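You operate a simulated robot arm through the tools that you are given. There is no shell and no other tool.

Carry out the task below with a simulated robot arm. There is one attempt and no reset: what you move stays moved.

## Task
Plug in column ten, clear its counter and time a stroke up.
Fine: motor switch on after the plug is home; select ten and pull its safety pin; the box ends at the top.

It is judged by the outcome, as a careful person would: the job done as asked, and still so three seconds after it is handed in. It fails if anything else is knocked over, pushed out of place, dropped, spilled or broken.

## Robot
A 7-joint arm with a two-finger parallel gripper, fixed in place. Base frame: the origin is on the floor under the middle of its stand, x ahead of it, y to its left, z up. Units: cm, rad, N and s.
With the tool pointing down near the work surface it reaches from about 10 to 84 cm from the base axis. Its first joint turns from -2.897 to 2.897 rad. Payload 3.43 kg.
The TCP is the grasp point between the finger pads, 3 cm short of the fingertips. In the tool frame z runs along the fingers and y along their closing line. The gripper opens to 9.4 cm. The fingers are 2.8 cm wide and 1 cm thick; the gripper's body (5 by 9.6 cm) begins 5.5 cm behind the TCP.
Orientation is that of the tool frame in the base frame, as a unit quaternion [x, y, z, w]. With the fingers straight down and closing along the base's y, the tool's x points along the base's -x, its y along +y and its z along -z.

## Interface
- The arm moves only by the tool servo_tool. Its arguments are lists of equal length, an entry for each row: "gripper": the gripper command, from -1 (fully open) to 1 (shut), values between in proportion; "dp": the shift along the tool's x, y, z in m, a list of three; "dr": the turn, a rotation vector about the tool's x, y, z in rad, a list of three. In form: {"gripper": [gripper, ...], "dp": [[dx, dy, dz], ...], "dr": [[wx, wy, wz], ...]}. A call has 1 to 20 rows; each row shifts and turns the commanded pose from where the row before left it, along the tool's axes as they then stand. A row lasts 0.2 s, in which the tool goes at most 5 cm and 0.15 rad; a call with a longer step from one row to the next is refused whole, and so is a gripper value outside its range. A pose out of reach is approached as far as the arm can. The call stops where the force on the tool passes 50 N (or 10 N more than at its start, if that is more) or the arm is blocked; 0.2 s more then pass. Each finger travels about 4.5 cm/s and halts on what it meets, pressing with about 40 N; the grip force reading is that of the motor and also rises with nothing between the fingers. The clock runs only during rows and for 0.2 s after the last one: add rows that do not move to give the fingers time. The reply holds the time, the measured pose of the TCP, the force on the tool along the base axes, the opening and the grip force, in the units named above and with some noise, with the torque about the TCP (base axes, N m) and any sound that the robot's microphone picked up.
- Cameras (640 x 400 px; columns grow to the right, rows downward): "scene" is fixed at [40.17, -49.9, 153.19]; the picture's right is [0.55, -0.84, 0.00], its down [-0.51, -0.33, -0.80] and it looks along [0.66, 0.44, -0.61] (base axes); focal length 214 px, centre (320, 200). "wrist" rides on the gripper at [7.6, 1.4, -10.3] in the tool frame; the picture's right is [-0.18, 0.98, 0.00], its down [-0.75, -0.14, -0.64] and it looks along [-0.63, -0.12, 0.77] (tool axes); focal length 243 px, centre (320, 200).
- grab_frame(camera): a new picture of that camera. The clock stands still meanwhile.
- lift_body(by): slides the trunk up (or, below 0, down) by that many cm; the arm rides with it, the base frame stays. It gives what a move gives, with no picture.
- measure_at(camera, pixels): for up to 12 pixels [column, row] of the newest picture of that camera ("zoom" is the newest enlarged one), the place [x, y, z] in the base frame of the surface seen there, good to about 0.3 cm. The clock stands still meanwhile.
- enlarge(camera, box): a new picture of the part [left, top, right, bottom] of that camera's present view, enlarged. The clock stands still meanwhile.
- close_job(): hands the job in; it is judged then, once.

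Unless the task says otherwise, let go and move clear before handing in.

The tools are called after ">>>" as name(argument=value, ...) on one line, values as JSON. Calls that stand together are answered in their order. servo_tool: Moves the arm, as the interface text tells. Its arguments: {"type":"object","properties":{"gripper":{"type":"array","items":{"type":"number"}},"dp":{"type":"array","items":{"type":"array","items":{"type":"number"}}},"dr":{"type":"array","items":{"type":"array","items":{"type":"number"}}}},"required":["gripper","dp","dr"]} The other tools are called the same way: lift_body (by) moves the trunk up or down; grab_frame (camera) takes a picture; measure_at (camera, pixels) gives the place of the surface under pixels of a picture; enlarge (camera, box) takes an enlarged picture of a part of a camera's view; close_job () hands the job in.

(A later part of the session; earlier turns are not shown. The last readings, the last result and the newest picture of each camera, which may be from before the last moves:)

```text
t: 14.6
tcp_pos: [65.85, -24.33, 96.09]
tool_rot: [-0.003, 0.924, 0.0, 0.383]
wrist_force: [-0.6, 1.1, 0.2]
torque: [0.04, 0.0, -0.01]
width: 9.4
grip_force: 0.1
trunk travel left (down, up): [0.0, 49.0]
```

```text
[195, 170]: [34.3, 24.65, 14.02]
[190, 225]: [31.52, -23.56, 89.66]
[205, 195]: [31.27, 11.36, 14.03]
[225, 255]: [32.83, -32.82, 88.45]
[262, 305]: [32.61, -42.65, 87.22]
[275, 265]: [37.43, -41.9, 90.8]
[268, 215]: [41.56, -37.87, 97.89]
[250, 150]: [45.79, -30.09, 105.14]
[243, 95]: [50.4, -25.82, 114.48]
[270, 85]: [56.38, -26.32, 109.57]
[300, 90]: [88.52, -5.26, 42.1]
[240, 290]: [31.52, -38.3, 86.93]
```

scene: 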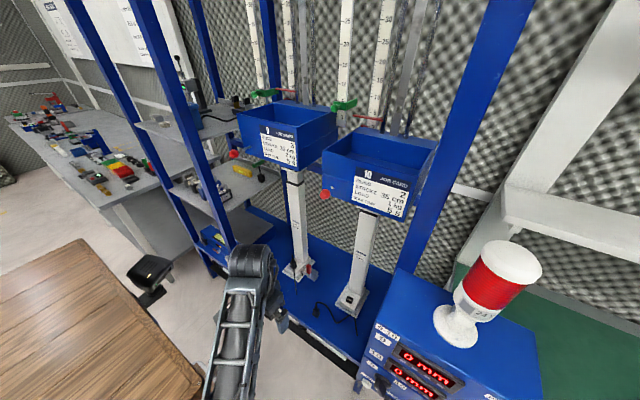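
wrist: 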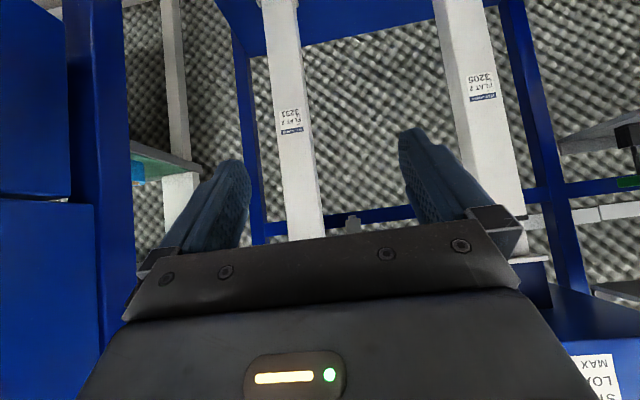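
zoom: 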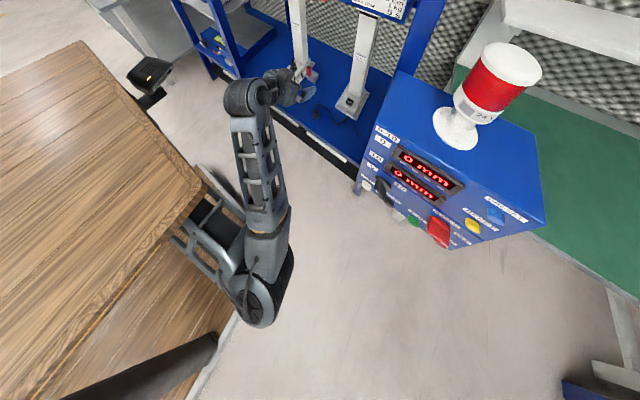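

The shoulder is around (30,-8,90), so the socket should be well in reach. I'll descend straight down toward the plug's level at x≈66, staying in front of the plate.

>>> servo_tool(gripper=[-1, -1, -1, -1, -1, -1, -1, -1], dp=[[0.0283, 0.0046, 0.0283], [0.0283, 0.0046, 0.0283], [0.0283, 0.0046, 0.0283], [0.0283, 0.0046, 0.0283], [0.0283, 0.0046, 0.0283], [0.0283, 0.0046, 0.0283], [0.0283, 0.0046, 0.0283], [0.0283, 0.0046, 0.0283]], dr=[[0, 0, 0], [0, 0, 0], [0, 0, 0], [0, 0, 0], [0, 0, 0], [0, 0, 0], [0, 0, 0], [0, 0, 0]])

>>> grab_frame(camera="wrist")

>>> grab_frame(camera="scene")

```text
t: 16.4
tcp_pos: [65.76, -20.98, 64.26]
tool_rot: [-0.002, 0.924, 0.0, 0.382]
wrist_force: [0.1, 0.1, 0.3]
torque: [-0.01, 0.01, -0.02]
width: 9.41
grip_force: 0.2
trunk travel left (down, up): [0.0, 49.0]
```

```text
taken
```

wrist: 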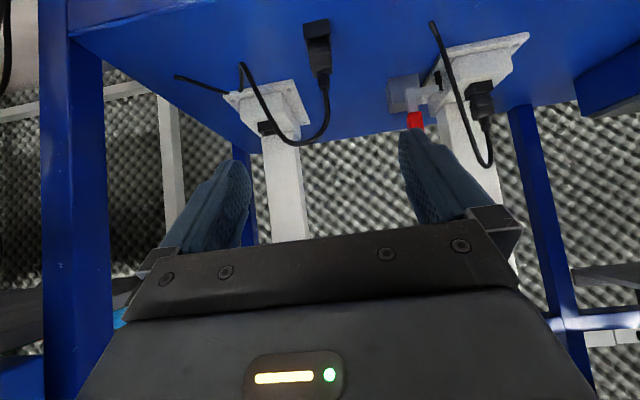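

```text
taken
```

scene: 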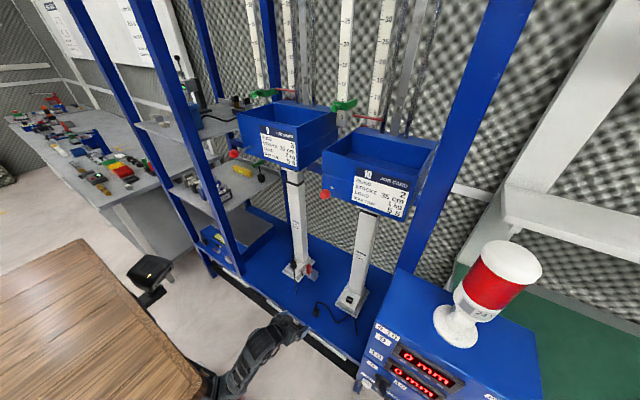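

The plug appears at wrist (317,45) with the cord to (323,130) and the socket at (268,128). I'll zoom and measure them precisely from here.

>>> enlarge(camera="wrist", box=[285, 10, 350, 90])

>>> measure_at(camera="zoom", pixels=[[250, 75], [300, 75], [350, 70], [290, 120], [345, 120], [320, 110], [295, 170], [350, 165], [320, 170], [325, 200], [325, 240], [335, 280]])

>>> enlarge(camera="wrist", box=[215, 65, 325, 155])

>>> measure_at(camera="zoom", pixels=[[260, 250], [290, 250], [320, 245], [265, 280], [290, 285], [330, 275], [300, 270], [250, 200], [330, 180], [300, 320], [350, 310], [255, 265]])

```text
5.00 times, centred on (318, 50) of wrist
```

zoom: 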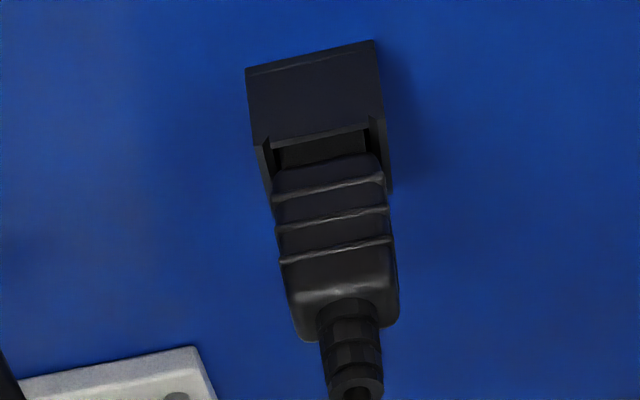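

```text
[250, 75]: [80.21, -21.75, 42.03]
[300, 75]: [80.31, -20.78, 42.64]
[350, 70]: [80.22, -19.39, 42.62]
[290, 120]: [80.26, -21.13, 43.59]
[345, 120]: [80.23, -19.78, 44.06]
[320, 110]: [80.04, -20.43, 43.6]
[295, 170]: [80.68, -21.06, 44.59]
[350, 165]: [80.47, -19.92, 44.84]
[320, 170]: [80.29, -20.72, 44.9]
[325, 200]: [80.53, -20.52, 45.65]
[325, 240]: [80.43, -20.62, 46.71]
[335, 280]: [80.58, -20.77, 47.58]
```

```text
4.44 times, centred on (270, 110) of wrist
```

zoom: 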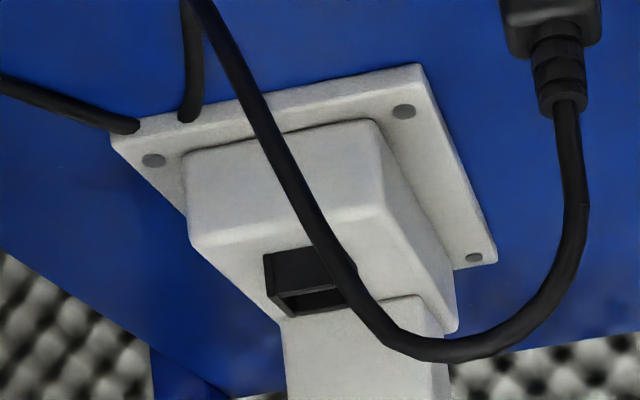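

```text
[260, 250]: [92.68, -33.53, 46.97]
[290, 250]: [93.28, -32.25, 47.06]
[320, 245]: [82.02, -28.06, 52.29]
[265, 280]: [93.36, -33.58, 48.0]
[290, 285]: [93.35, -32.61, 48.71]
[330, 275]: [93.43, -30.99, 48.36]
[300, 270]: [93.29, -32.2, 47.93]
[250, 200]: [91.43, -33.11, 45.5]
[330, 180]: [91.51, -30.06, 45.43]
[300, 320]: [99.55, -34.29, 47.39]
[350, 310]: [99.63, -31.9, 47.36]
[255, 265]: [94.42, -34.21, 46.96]
```

Plug body centre is y≈-20.4, front face x≈80.5, holder top z≈44.2. I'll get better socket-rim measurements from the scene camera zoom.

>>> enlarge(camera="scene", box=[340, 288, 364, 306])

```text
16.00 times, centred on (352, 297) of scene
```

zoom: 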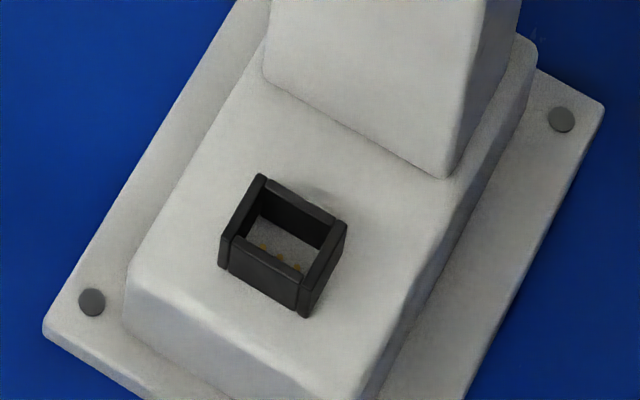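

The socket rim with three copper pins is clear. I'll measure its wall tops.

>>> measure_at(camera="zoom", pixels=[[262, 178], [230, 235], [246, 205], [343, 223], [304, 284], [325, 252], [265, 258], [290, 272], [300, 196], [325, 212], [280, 240], [268, 249]])

>>> enlarge(camera="scene", box=[306, 300, 330, 318])

>>> measure_at(camera="zoom", pixels=[[270, 220], [300, 190], [330, 210], [300, 250], [290, 240], [310, 245], [280, 290], [310, 310], [350, 250], [270, 270], [330, 270], [300, 170]])

```text
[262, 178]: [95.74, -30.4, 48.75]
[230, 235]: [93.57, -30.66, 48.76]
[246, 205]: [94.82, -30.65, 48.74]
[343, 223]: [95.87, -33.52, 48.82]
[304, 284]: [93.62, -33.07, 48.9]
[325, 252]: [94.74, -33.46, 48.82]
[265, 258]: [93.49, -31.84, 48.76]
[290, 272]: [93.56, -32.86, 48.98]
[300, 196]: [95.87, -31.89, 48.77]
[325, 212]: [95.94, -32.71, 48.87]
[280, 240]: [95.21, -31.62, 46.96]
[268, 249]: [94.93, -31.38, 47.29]
```

```text
16.00 times, centred on (318, 309) of scene
```

zoom: 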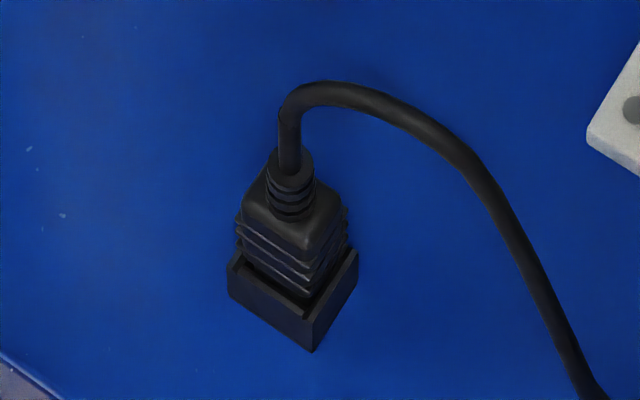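

```text
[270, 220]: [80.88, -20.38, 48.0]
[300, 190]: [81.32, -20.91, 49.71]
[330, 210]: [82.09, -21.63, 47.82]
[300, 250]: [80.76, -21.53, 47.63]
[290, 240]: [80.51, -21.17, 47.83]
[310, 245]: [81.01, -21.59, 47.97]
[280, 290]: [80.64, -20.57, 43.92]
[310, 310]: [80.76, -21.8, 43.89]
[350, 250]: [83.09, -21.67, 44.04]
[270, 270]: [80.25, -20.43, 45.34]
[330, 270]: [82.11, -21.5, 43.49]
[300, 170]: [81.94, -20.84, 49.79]
```

Socket centre ≈ (94.7,-32.0) rim z 48.8; holder/plug centre ≈ (81.6,-20.4). I'll move to a pre-grasp 8 cm back along the tool axis and look again.

>>> servo_tool(gripper=[-1, -1, -1, -1, -1], dp=[[0.003, 0.0015, 0.0352], [0.003, 0.0015, 0.0352], [0.003, 0.0015, 0.0352], [0.003, 0.0013, 0.0352], [0, 0, 0]], dr=[[0, 0, 0], [0, 0, 0], [0, 0, 0], [0, 0, 0], [0, 0, 0]])

>>> grab_frame(camera="wrist")

>>> enlarge(camera="scene", box=[270, 270, 370, 340])

```text
t: 17.6
tcp_pos: [74.91, -20.22, 53.26]
tool_rot: [-0.002, 0.924, -0.001, 0.383]
wrist_force: [-0.2, -0.2, 0.2]
torque: [-0.01, 0.02, -0.03]
width: 9.38
grip_force: 0.1
trunk travel left (down, up): [0.0, 49.0]
```

```text
taken
```

wrist: 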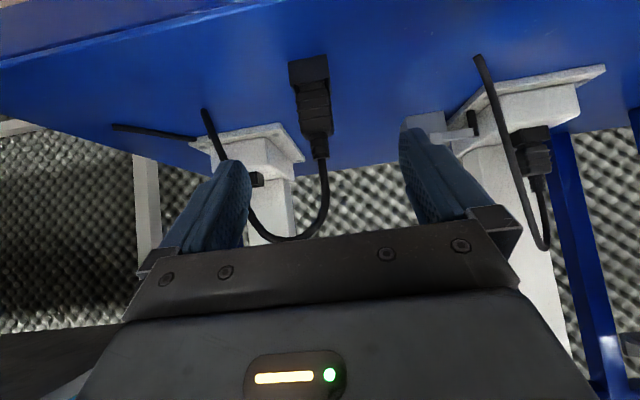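

```text
5.71 times, centred on (320, 305) of scene
```

zoom: 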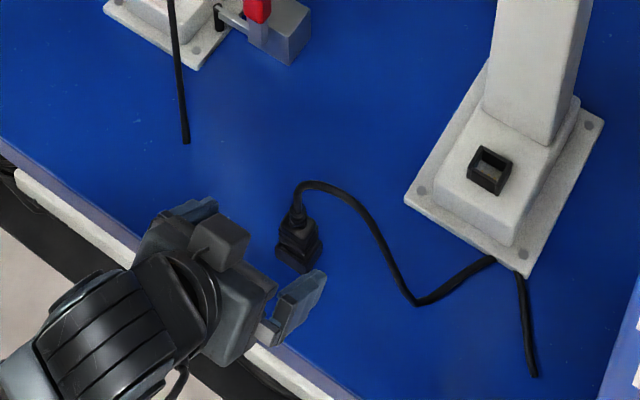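

The fingers straddle the plug (wrist 317,95 between finger pads), and the cord runs above and beyond the right finger's path. I'll advance 8 cm along the tool axis with a 0.15 cm shift right.

>>> servo_tool(gripper=[-1, -1, -1, -1, -1], dp=[[0, -0.0008, 0.02], [0, -0.0007, 0.02], [0, 0, 0.02], [0, 0, 0.018], [0, 0, 0]], dr=[[0, 0, 0], [0, 0, 0], [0, 0, 0], [0, 0, 0], [0, 0, 0]])

>>> grab_frame(camera="wrist")

>>> enlarge(camera="scene", box=[290, 285, 350, 327])

```text
t: 18.8
tcp_pos: [80.32, -20.2, 47.93]
tool_rot: [-0.003, 0.924, 0.0, 0.382]
wrist_force: [0.3, -0.5, 0.9]
torque: [0.01, 0.01, 0.0]
width: 9.43
grip_force: 0.1
trunk travel left (down, up): [0.0, 49.0]
```

```text
taken
```

wrist: 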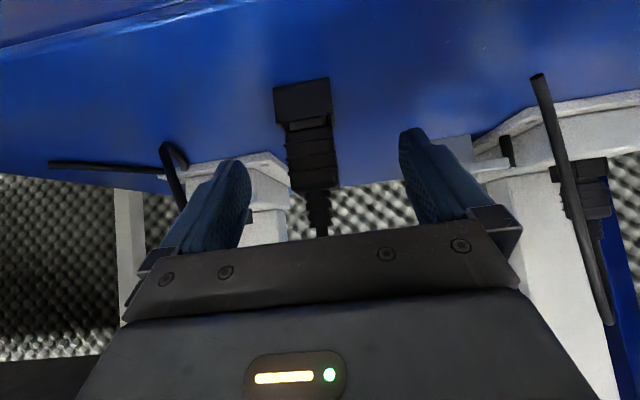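

```text
9.52 times, centred on (320, 306) of scene
```

zoom: 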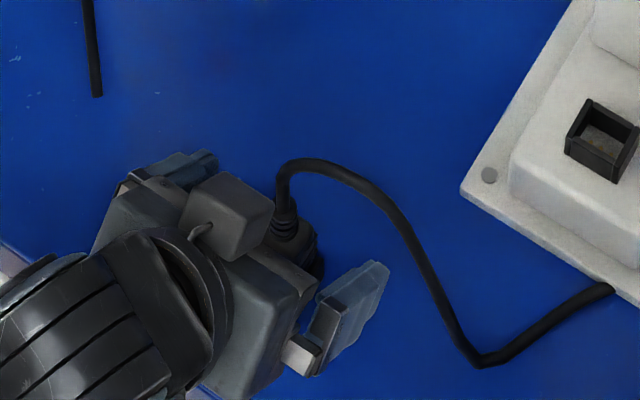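

The hand is around the plug. I'll check lateral centring by measuring the fingertips and plug.

>>> measure_at(camera="wrist", pixels=[[243, 175], [236, 165], [408, 140], [404, 160], [290, 140], [310, 140], [332, 140], [290, 165], [335, 165], [312, 175], [318, 200], [302, 100]])

```text
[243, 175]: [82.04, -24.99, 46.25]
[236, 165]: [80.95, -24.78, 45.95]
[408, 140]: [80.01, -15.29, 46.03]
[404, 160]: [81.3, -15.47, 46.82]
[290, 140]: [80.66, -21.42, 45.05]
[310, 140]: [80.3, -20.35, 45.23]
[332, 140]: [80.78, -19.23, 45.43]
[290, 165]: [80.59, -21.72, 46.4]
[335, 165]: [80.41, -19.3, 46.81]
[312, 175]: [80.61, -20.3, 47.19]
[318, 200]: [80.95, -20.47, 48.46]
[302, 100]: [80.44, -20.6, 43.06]
```

Finger midline is y≈-20.15 versus plug centre y≈-20.43, so I'll shift 0.25 cm right and then close on the plug.

>>> servo_tool(gripper=[-1, -1, 1, 1, 1, 1, 1, 1, 1], dp=[[0, -0.0025, 0], [0, 0, 0], [0, 0, 0], [0, 0, 0], [0, 0, 0], [0, 0, 0], [0, 0, 0], [0, 0, 0], [0, 0, 0]], dr=[[0, 0, 0], [0, 0, 0], [0, 0, 0], [0, 0, 0], [0, 0, 0], [0, 0, 0], [0, 0, 0], [0, 0, 0], [0, 0, 0]])

>>> grab_frame(camera="wrist")

>>> enlarge(camera="scene", box=[290, 285, 350, 327])

```text
t: 20.8
tcp_pos: [80.33, -20.44, 47.99]
tool_rot: [-0.003, 0.924, 0.0, 0.383]
wrist_force: [-0.2, 0.2, 0.8]
torque: [-0.01, 0.01, 0.03]
width: 2.61
grip_force: 40.0
trunk travel left (down, up): [0.0, 49.0]
```

```text
taken
```

wrist: 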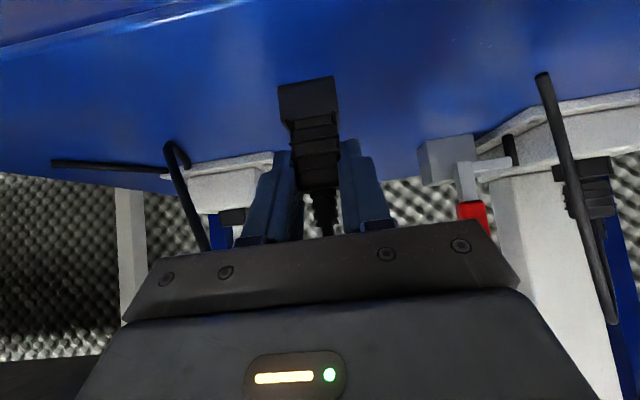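

```text
9.52 times, centred on (320, 306) of scene
```

zoom: 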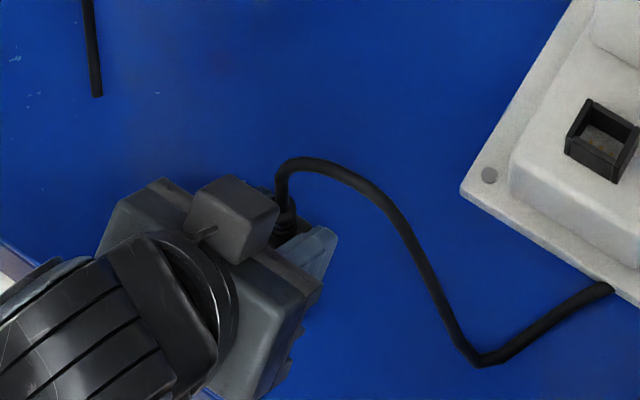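

Grip is firm on the plug (width 2.61, 40 N). I'll lift straight up 9 cm slowly.

>>> servo_tool(gripper=[1, 1, 1, 1, 1, 1, 1, 1], dp=[[-0.005, 0, -0.005], [-0.007, 0, -0.007], [-0.01, 0, -0.01], [-0.0106, 0, -0.0106], [-0.0106, 0, -0.0106], [-0.0106, 0, -0.0106], [-0.0106, 0, -0.0106], [0, 0, 0]], dr=[[0, 0, 0], [0, 0, 0], [0, 0, 0], [0, 0, 0], [0, 0, 0], [0, 0, 0], [0, 0, 0], [0, 0, 0]])

>>> grab_frame(camera="wrist")

>>> enlarge(camera="scene", box=[290, 270, 370, 326])

```text
t: 22.6
tcp_pos: [80.36, -20.4, 57.02]
tool_rot: [-0.002, 0.924, 0.0, 0.383]
wrist_force: [0.5, 0.2, -0.7]
torque: [0.01, 0.01, 0.03]
width: 2.59
grip_force: 39.8
trunk travel left (down, up): [0.0, 49.0]
```

```text
taken
```

wrist: 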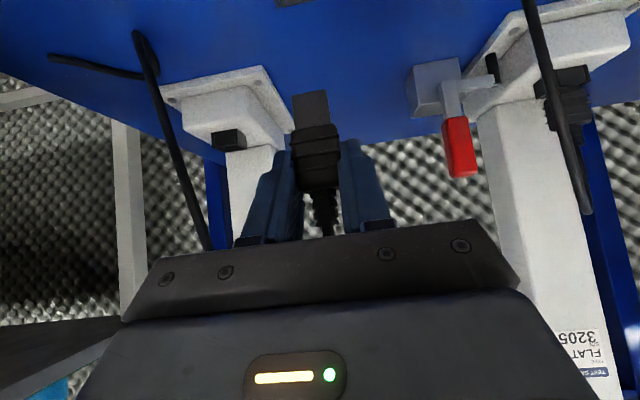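

```text
7.14 times, centred on (330, 298) of scene
```

zoom: 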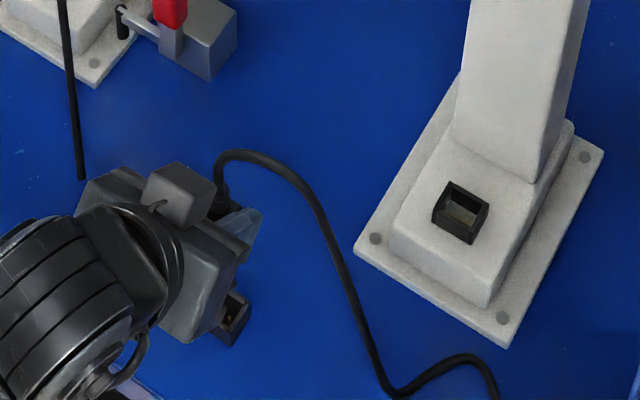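

The plug is out of the holder (wrist 315,130; empty holder visible in the scene zoom 235,320). I'll zoom in to see the plug nose and measure it.

>>> enlarge(camera="wrist", box=[180, 70, 400, 210])

>>> measure_at(camera="zoom", pixels=[[330, 70], [375, 70], [345, 95], [390, 95], [350, 130], [400, 130], [375, 110], [360, 160], [120, 190], [170, 190], [120, 175], [180, 180]])

```text
2.86 times, centred on (290, 140) of wrist
```

zoom: 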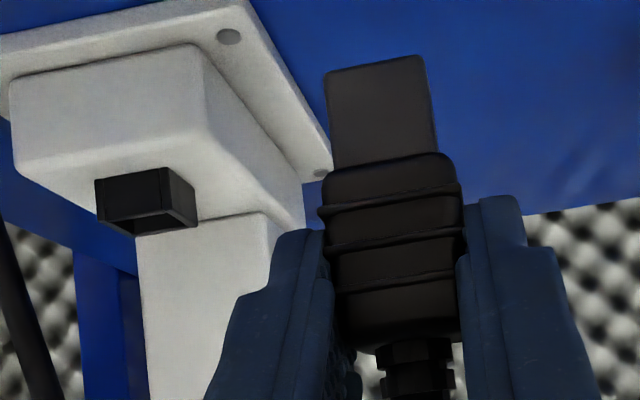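

```text
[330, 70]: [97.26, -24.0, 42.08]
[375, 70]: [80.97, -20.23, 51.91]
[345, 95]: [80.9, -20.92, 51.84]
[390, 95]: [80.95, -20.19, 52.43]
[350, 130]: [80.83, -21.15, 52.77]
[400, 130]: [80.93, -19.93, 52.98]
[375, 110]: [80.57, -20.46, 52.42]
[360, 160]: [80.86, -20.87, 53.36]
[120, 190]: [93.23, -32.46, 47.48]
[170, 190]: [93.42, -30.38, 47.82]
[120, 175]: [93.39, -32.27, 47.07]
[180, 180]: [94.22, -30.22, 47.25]
```

The nose bottom is at z≈51.2, above the rim (48.8). I'll translate by (13.05,-11.63) to sit above the socket, keeping the orientation.

>>> servo_tool(gripper=[1, 1, 1, 1, 1, 1, 1, 1], dp=[[-0.01318, -0.01661, 0.01318], [-0.01318, -0.01661, 0.01318], [-0.01318, -0.01661, 0.01318], [-0.01318, -0.01661, 0.01318], [-0.01318, -0.01661, 0.01318], [-0.01318, -0.01661, 0.01318], [-0.01318, -0.01661, 0.01318], [0, 0, 0]], dr=[[0, 0, 0], [0, 0, 0], [0, 0, 0], [0, 0, 0], [0, 0, 0], [0, 0, 0], [0, 0, 0], [0, 0, 0]])

>>> enlarge(camera="wrist", box=[200, 50, 440, 220])

>>> enlarge(camera="scene", box=[315, 265, 385, 325])

```text
t: 24.4
tcp_pos: [93.67, -32.21, 56.74]
tool_rot: [-0.003, 0.924, 0.001, 0.383]
wrist_force: [-0.1, -0.1, -1.4]
torque: [0.0, 0.01, 0.01]
width: 2.6
grip_force: 40.3
trunk travel left (down, up): [0.0, 49.0]
```

```text
2.35 times, centred on (320, 135) of wrist
```

zoom: 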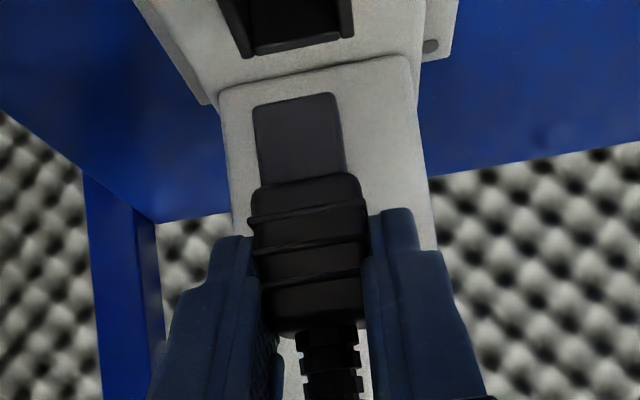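

```text
6.67 times, centred on (350, 295) of scene
```

zoom: 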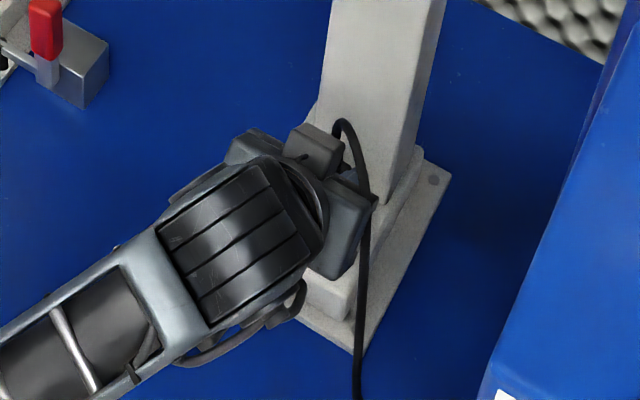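

The plug hangs above the socket (socket seen at zoom top 240–355, 0–55). I'll get a closer view including the full socket and compare nose and rim positions.

>>> enlarge(camera="wrist", box=[240, 20, 400, 140])

>>> measure_at(camera="zoom", pixels=[[215, 60], [225, 130], [330, 120], [360, 110], [245, 110], [300, 110], [240, 240], [345, 220], [290, 270], [240, 285], [365, 265], [290, 235]])

```text
3.33 times, centred on (320, 80) of wrist
```

zoom: 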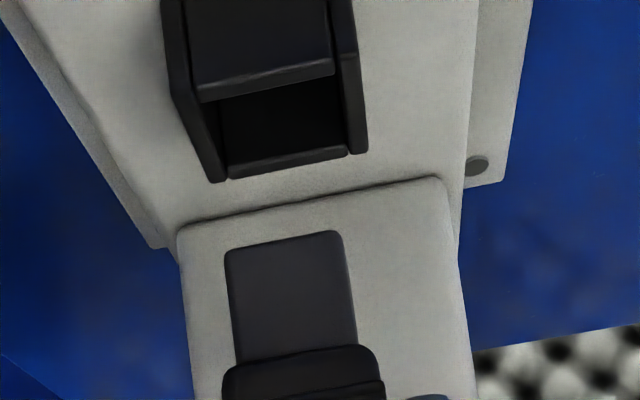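

```text
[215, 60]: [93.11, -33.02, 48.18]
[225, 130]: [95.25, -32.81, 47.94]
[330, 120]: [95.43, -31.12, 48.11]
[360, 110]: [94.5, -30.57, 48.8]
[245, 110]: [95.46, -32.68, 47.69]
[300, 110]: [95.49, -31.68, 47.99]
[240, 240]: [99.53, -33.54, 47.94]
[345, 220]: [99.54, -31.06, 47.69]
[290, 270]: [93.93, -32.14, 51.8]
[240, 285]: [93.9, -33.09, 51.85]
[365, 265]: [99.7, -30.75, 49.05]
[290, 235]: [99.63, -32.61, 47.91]
```

TCP reads (93.67,-32.21); based on rim and holder offsets, the ideal is about (93.47,-32.05). I'll correct that and descend 1.5 cm to hover just above the rim.

>>> servo_tool(gripper=[1, 1, 1, 1, 1], dp=[[0.0014, 0.0015, -0.0014], [0, 0, 0], [0.0053, 0, 0.0053], [0.0053, 0, 0.0053], [0, 0, 0]], dr=[[0, 0, 0], [0, 0, 0], [0, 0, 0], [0, 0, 0], [0, 0, 0]])

>>> enlarge(camera="wrist", box=[240, 20, 400, 140])

>>> measure_at(camera="zoom", pixels=[[240, 240], [290, 240], [345, 235], [290, 280], [240, 300], [345, 290], [200, 100], [355, 120], [360, 140], [270, 150], [225, 170], [300, 60]])

>>> enlarge(camera="scene", box=[335, 275, 375, 310])

```text
t: 25.6
tcp_pos: [93.2, -31.95, 55.39]
tool_rot: [-0.003, 0.924, 0.0, 0.383]
wrist_force: [-0.8, 0.1, -0.6]
torque: [-0.01, 0.01, 0.0]
width: 2.61
grip_force: 40.0
trunk travel left (down, up): [0.0, 49.0]
```

```text
3.33 times, centred on (320, 80) of wrist
```

zoom: 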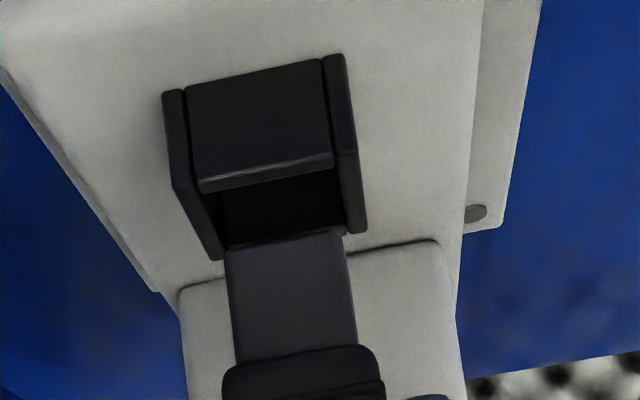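

```text
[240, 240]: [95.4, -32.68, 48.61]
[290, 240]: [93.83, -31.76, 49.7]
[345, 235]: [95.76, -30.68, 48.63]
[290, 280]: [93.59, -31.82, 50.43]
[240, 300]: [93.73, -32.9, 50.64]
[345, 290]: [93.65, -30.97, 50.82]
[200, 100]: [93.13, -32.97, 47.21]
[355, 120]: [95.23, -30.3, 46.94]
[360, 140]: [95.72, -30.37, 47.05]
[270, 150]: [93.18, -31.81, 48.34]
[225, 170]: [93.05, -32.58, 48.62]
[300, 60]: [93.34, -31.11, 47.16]
```

```text
11.43 times, centred on (355, 292) of scene
```

zoom: 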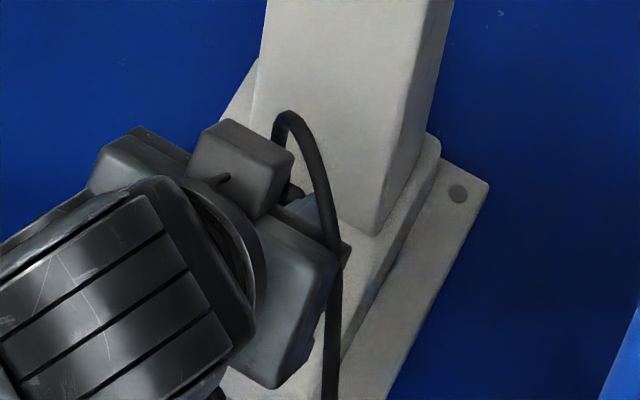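

Settled readings match commands (TCP 93.2,-31.95). The target is about (93.4,-32.0), so I'll shift +0.2/-0.05 and begin lowering gently 1.2 cm to enter the rim while watching the force.

>>> servo_tool(gripper=[1, 1, 1, 1, 1, 1, 1, 1], dp=[[-0.0014, -0.0005, 0.0014], [0, 0, 0], [0.0018, 0, 0.0018], [0.0018, 0, 0.0018], [0.0018, 0, 0.0018], [0.0018, 0, 0.0018], [0.0013, 0, 0.0013], [0, 0, 0]], dr=[[0, 0, 0], [0, 0, 0], [0, 0, 0], [0, 0, 0], [0, 0, 0], [0, 0, 0], [0, 0, 0], [0, 0, 0]])

>>> enlarge(camera="wrist", box=[240, 20, 400, 140])

```text
t: 27.4
tcp_pos: [93.53, -31.88, 54.31]
tool_rot: [-0.003, 0.924, 0.001, 0.383]
wrist_force: [1.5, -0.8, -0.3]
torque: [-0.02, -0.01, -0.01]
width: 2.58
grip_force: 40.5
trunk travel left (down, up): [0.0, 49.0]
```

```text
3.33 times, centred on (320, 80) of wrist
```

zoom: 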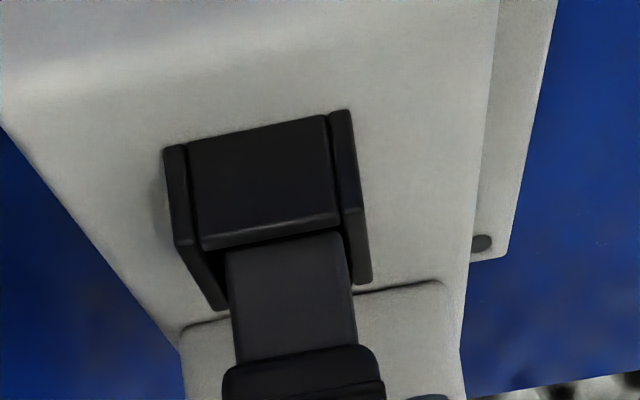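

The nose now dips behind the front wall, but laterally it sits against the +y wall (gap ~23 px at left, ~0 at right in the zoom). I'll shift 0.2 cm to -y and recheck.

>>> servo_tool(gripper=[1, 1, 1], dp=[[0, -0.002, 0], [0, 0, 0], [0, 0, 0]], dr=[[0, 0, 0], [0, 0, 0], [0, 0, 0]])

>>> enlarge(camera="wrist", box=[270, 50, 370, 125])

>>> measure_at(camera="zoom", pixels=[[160, 310], [200, 330], [300, 300], [360, 290], [290, 240], [190, 240], [340, 200], [120, 250], [250, 330], [370, 330]])

```text
t: 28.2
tcp_pos: [93.52, -32.1, 54.35]
tool_rot: [-0.003, 0.924, 0.0, 0.383]
wrist_force: [-1.0, -0.7, 0.5]
torque: [-0.03, 0.02, -0.01]
width: 2.6
grip_force: 39.9
trunk travel left (down, up): [0.0, 49.0]
```

```text
5.33 times, centred on (320, 88) of wrist
```

zoom: 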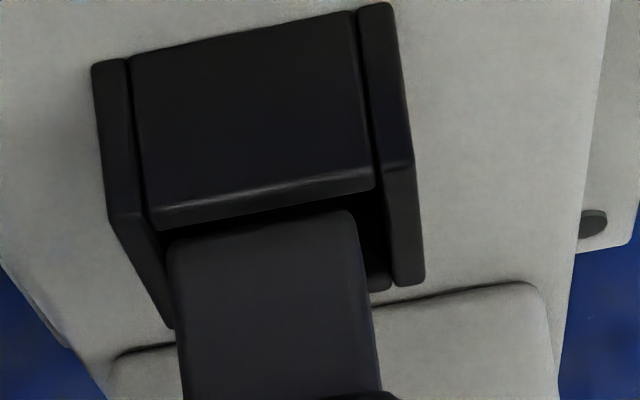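

```text
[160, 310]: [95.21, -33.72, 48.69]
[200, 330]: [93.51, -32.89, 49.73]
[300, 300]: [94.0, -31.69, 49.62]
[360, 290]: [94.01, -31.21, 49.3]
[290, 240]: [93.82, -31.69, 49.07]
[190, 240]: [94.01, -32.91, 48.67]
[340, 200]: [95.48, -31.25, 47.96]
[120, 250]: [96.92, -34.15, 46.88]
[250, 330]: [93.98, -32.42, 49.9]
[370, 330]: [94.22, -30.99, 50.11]
```

Now the nose is nearly centred (gaps ~7 px left, ~20 px right) right at the rim level. I'll shift +0.06 cm and press down slowly about 1.7 cm to home.

>>> servo_tool(gripper=[1, 1, 1, 1, 1, 1, 1, 1, 1], dp=[[0, 0.0006, 0], [0.0018, 0, 0.0018], [0.0018, 0, 0.0018], [0.0018, 0, 0.0018], [0.0018, 0, 0.0018], [0.0018, 0, 0.0018], [0.0018, 0, 0.0018], [0.0014, 0, 0.0014], [0, 0, 0]], dr=[[0, 0, 0], [0, 0, 0], [0, 0, 0], [0, 0, 0], [0, 0, 0], [0, 0, 0], [0, 0, 0], [0, 0, 0], [0, 0, 0]])

>>> enlarge(camera="wrist", box=[240, 50, 400, 170])

```text
t: 30.2
tcp_pos: [93.53, -32.02, 52.66]
tool_rot: [-0.002, 0.924, -0.001, 0.383]
wrist_force: [-3.9, -0.1, 5.4]
torque: [-0.02, 0.14, -0.03]
width: 2.6
grip_force: 40.2
trunk travel left (down, up): [0.0, 49.0]
```

```text
3.33 times, centred on (320, 110) of wrist
```

zoom: 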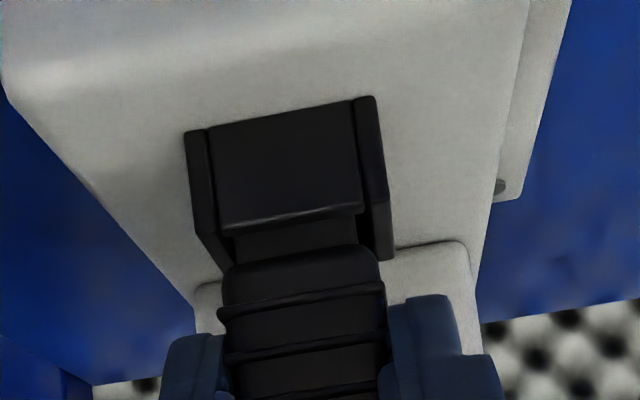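

Contact has begun (Fz +5.4 N). I'll measure the gap between body ledge and rim.

>>> measure_at(camera="zoom", pixels=[[290, 212], [290, 222], [260, 228], [330, 215], [290, 240], [320, 238], [260, 275], [300, 265], [350, 258], [380, 245], [215, 250], [300, 320]])

>>> enlarge(camera="scene", box=[335, 275, 375, 310])

```text
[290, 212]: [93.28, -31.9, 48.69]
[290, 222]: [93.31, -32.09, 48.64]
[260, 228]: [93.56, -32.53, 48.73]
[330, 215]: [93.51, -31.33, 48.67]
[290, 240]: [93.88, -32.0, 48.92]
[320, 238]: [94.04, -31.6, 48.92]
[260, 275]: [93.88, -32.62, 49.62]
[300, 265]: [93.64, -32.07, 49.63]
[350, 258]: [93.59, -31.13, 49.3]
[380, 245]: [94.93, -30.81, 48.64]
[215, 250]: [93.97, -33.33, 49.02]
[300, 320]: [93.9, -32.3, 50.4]
```

```text
11.43 times, centred on (355, 292) of scene
```

zoom: 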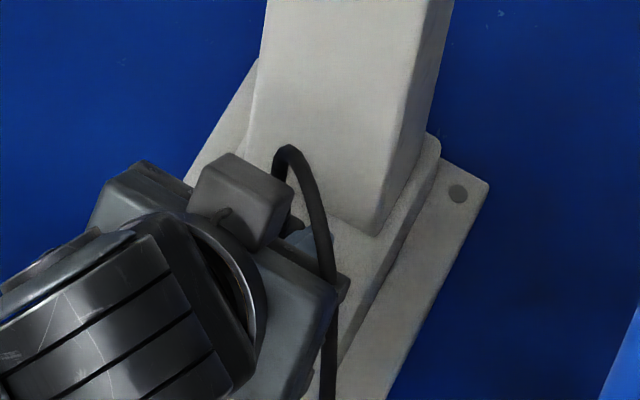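

The ledge is still ~0.4–0.5 cm above the rim. I'll keep pushing down in small steps, watching the force.

>>> servo_tool(gripper=[1, 1, 1, 1, 1, 1], dp=[[0.00106, 0, 0.00106], [0.00106, 0, 0.00106], [0.00106, 0, 0.00106], [0.00106, 0, 0.00106], [0, 0, 0], [0, 0, 0]], dr=[[0, 0, 0], [0, 0, 0], [0, 0, 0], [0, 0, 0], [0, 0, 0], [0, 0, 0]])

>>> enlarge(camera="wrist", box=[240, 50, 400, 170])

>>> measure_at(camera="zoom", pixels=[[290, 212], [290, 222], [300, 255], [260, 265], [350, 250], [300, 300], [290, 240], [320, 245]])

```text
t: 31.6
tcp_pos: [93.58, -32.07, 52.3]
tool_rot: [-0.002, 0.923, -0.003, 0.384]
wrist_force: [5.0, 2.0, 31.8]
torque: [0.1, -0.55, 0.02]
width: 2.61
grip_force: 39.8
trunk travel left (down, up): [0.0, 49.0]
```

```text
3.33 times, centred on (320, 110) of wrist
```

zoom: 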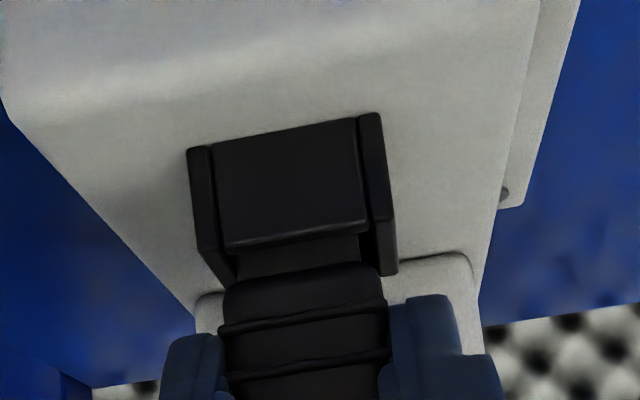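

```text
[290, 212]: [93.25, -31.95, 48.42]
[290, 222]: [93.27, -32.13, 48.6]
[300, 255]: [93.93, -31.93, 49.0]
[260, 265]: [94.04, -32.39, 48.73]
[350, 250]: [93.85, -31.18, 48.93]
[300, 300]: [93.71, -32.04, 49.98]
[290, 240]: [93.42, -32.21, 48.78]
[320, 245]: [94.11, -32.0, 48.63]
```

Force rose to 32 N and the plug seems bottomed or nearly so (ledge ~0.3 cm above the rim, some slip in the grip). I'll compare with column 9's seated plug as reference.

>>> enlarge(camera="scene", box=[280, 255, 320, 285])

>>> measure_at(camera="zoom", pixels=[[200, 130], [230, 130], [215, 170], [200, 170], [240, 165], [215, 100], [215, 200], [250, 190], [180, 180], [230, 195], [205, 150], [225, 150]])

>>> enlarge(camera="scene", box=[340, 285, 370, 305])

```text
13.33 times, centred on (300, 270) of scene
```

zoom: 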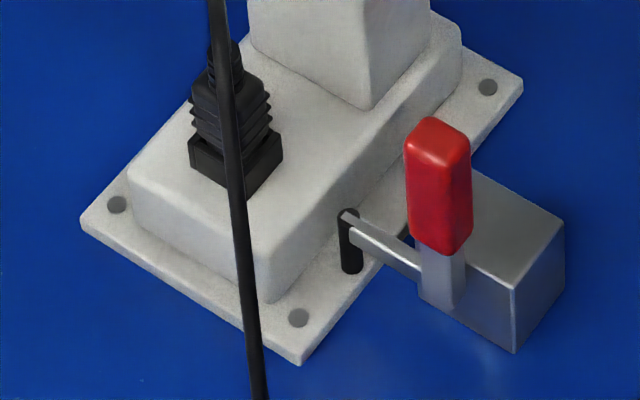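

```text
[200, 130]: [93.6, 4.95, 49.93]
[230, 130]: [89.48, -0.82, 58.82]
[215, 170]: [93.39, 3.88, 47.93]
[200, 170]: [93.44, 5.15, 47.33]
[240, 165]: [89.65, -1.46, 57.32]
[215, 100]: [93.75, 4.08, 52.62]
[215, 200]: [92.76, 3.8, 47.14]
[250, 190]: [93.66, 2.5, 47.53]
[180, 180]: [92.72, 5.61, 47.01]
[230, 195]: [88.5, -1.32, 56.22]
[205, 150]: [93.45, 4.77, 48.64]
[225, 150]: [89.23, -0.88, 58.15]
```

```text
16.00 times, centred on (355, 295) of scene
```

zoom: 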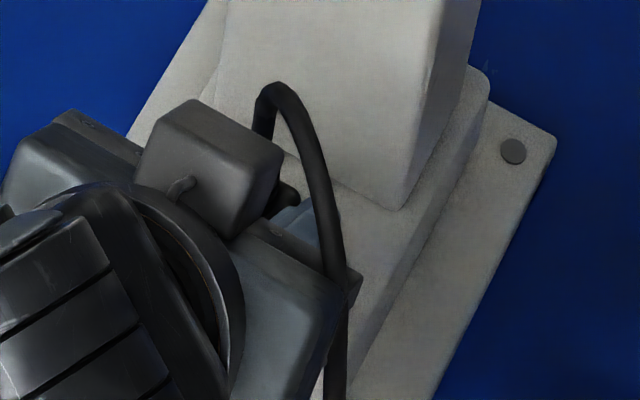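

Column 9's seated plug shows the same height above its rim as the one in the holder, so plug 10 (bottomed with 32 N) appears home. I'll relax the downward push, open the gripper, and look.

>>> servo_tool(gripper=[1, 1, -0.4, -0.4, -0.4, -0.4], dp=[[-0.0014, 0, -0.0014], [0, 0, 0], [0, 0, 0], [0, 0, 0], [0, 0, 0], [0, 0, 0]], dr=[[0, 0, 0], [0, 0, 0], [0, 0, 0], [0, 0, 0], [0, 0, 0], [0, 0, 0]])

>>> enlarge(camera="wrist", box=[200, 50, 440, 220])

>>> enlarge(camera="scene", box=[335, 275, 375, 310])

```text
t: 33.0
tcp_pos: [93.47, -32.1, 52.07]
tool_rot: [-0.001, 0.924, -0.001, 0.382]
wrist_force: [0.2, -0.7, 0.2]
torque: [-0.02, -0.01, -0.02]
width: 6.58
grip_force: 0.0
trunk travel left (down, up): [0.0, 49.0]
```

```text
2.35 times, centred on (320, 135) of wrist
```

zoom: 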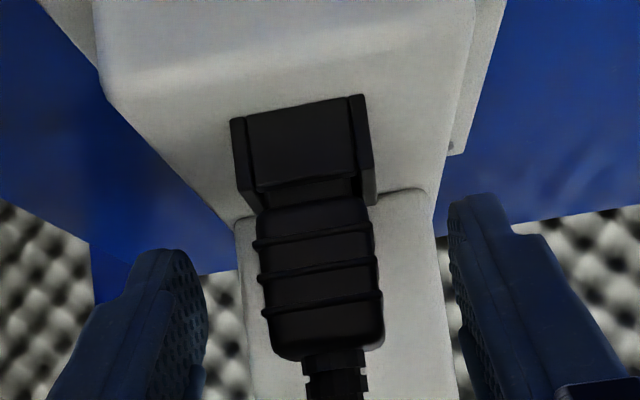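

```text
11.43 times, centred on (355, 292) of scene
```

zoom: 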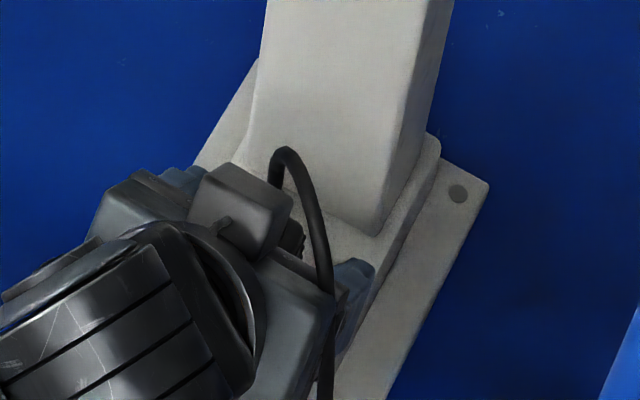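

The plug stands upright in the socket on its own. I'll measure the plug top, the cord's path, and its clearance to the right finger before retreating.

>>> measure_at(camera="zoom", pixels=[[285, 152], [310, 185], [320, 220], [328, 260], [330, 300], [325, 350], [320, 390], [295, 235], [298, 245], [360, 270], [350, 310], [340, 290]])

>>> enlarge(camera="wrist", box=[200, 50, 440, 220])

>>> measure_at(camera="zoom", pixels=[[300, 190], [300, 183], [310, 195], [310, 210], [310, 240], [310, 300], [320, 340], [330, 355], [265, 300], [380, 300], [130, 280], [490, 220]])

```text
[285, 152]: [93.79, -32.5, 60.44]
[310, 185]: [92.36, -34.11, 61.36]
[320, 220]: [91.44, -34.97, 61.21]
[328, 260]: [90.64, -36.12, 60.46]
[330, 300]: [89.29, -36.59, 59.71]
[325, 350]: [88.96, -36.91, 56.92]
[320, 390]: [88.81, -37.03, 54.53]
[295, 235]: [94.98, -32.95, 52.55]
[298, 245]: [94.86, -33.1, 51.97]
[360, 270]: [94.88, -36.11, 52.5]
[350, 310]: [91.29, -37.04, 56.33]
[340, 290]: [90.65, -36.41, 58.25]
```

```text
2.35 times, centred on (320, 135) of wrist
```

zoom: 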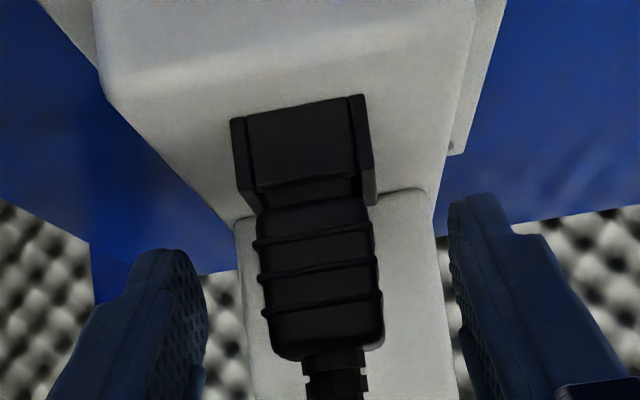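

```text
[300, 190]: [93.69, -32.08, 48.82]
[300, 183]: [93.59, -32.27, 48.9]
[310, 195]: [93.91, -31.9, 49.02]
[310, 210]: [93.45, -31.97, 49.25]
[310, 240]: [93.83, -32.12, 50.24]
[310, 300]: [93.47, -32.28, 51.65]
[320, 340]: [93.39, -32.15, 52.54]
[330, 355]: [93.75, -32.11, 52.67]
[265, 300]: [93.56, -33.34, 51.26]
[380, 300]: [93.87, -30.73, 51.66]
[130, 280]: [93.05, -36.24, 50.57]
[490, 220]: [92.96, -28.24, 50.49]
```

Plug body top is ~52.7, matching column 9's seated plug (52.6). The cord drapes by the right upper edge of the hand, so I'll slide 1.4 cm left, then pull straight back in -x, which lowers the hand away from the cord.

>>> servo_tool(gripper=[-0.4, -0.4, -0.4, -0.4, -0.4, -0.4, -0.4, -0.4, -0.4, -0.4], dp=[[0, 0.007, 0], [0, 0.007, 0], [0.0071, 0, -0.0071], [0.0106, 0, -0.0106], [0.01414, 0, -0.01414], [0.01414, 0, -0.01414], [0.01414, 0, -0.01414], [0.01414, 0, -0.01414], [0.01414, 0, -0.01414], [0, 0, 0]], dr=[[0, 0, 0], [0, 0, 0], [0, 0, 0], [0, 0, 0], [0, 0, 0], [0, 0, 0], [0, 0, 0], [0, 0, 0], [0, 0, 0], [0, 0, 0]])

>>> grab_frame(camera="wrist")

>>> enlarge(camera="scene", box=[310, 270, 380, 320])

```text
t: 35.2
tcp_pos: [80.95, -30.7, 52.08]
tool_rot: [-0.002, 0.924, 0.001, 0.383]
wrist_force: [0.2, -0.3, 1.0]
torque: [0.0, 0.01, 0.0]
width: 6.58
grip_force: 0.0
trunk travel left (down, up): [0.0, 49.0]
```

```text
taken
```

wrist: 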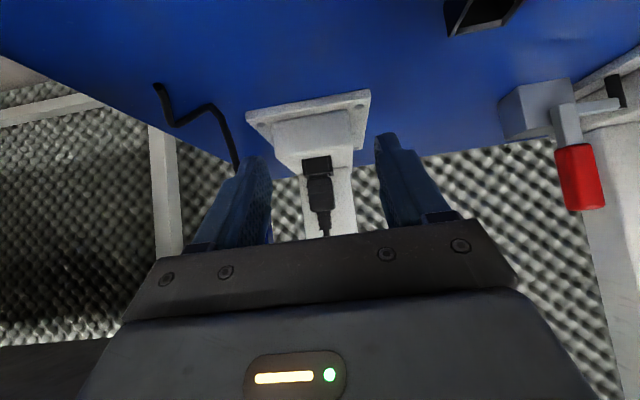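

```text
8.00 times, centred on (345, 295) of scene
```

zoom: 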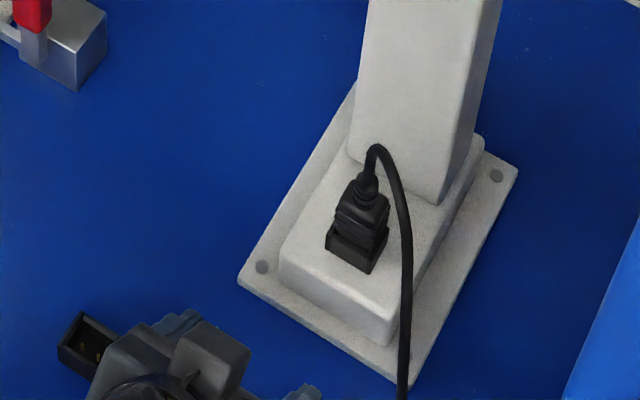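

The plug stands upright in its socket. I'll zoom close and compare its seating depth with plug 9.

>>> enlarge(camera="scene", box=[340, 285, 364, 303])

>>> measure_at(camera="zoom", pixels=[[280, 180], [290, 200], [300, 205], [260, 190], [330, 200], [270, 150], [300, 170], [265, 250], [240, 240], [300, 260], [280, 215], [320, 225]])

>>> enlarge(camera="scene", box=[283, 255, 307, 273])

>>> measure_at(camera="zoom", pixels=[[225, 220], [215, 240], [240, 215], [220, 270], [205, 290], [290, 250], [280, 280], [230, 190], [210, 260], [285, 230], [300, 300], [215, 310]])

```text
16.00 times, centred on (352, 294) of scene
```

zoom: 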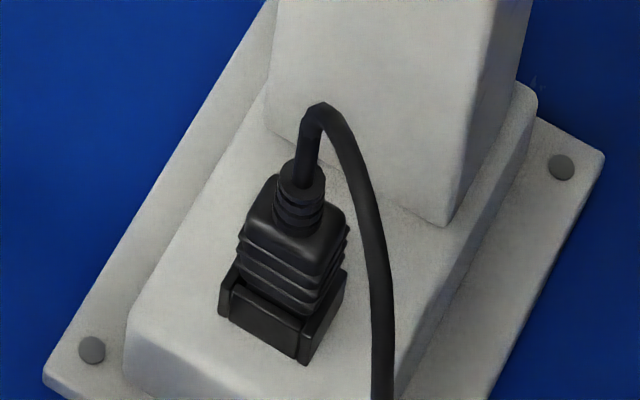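

```text
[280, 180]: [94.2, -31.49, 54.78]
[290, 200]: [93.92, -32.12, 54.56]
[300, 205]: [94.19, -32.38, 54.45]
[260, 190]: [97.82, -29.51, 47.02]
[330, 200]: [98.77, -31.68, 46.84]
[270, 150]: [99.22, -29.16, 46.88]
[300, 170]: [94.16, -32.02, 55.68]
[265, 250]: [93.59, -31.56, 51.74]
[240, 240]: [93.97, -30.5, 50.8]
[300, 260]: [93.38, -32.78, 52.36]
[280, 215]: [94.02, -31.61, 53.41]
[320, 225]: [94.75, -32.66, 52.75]
```

```text
16.00 times, centred on (295, 264) of scene
```

zoom: 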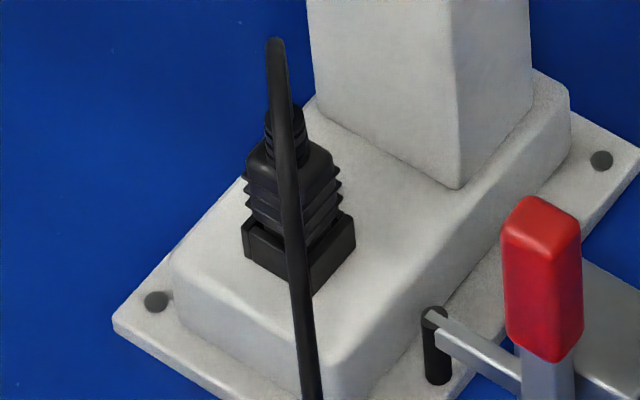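

```text
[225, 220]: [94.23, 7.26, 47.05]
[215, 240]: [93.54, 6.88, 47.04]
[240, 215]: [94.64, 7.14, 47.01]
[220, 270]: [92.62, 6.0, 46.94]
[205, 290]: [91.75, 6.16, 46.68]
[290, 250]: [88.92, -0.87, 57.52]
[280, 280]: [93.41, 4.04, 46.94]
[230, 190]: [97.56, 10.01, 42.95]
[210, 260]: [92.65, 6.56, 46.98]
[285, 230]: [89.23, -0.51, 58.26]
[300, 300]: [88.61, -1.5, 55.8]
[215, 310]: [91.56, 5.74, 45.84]
```

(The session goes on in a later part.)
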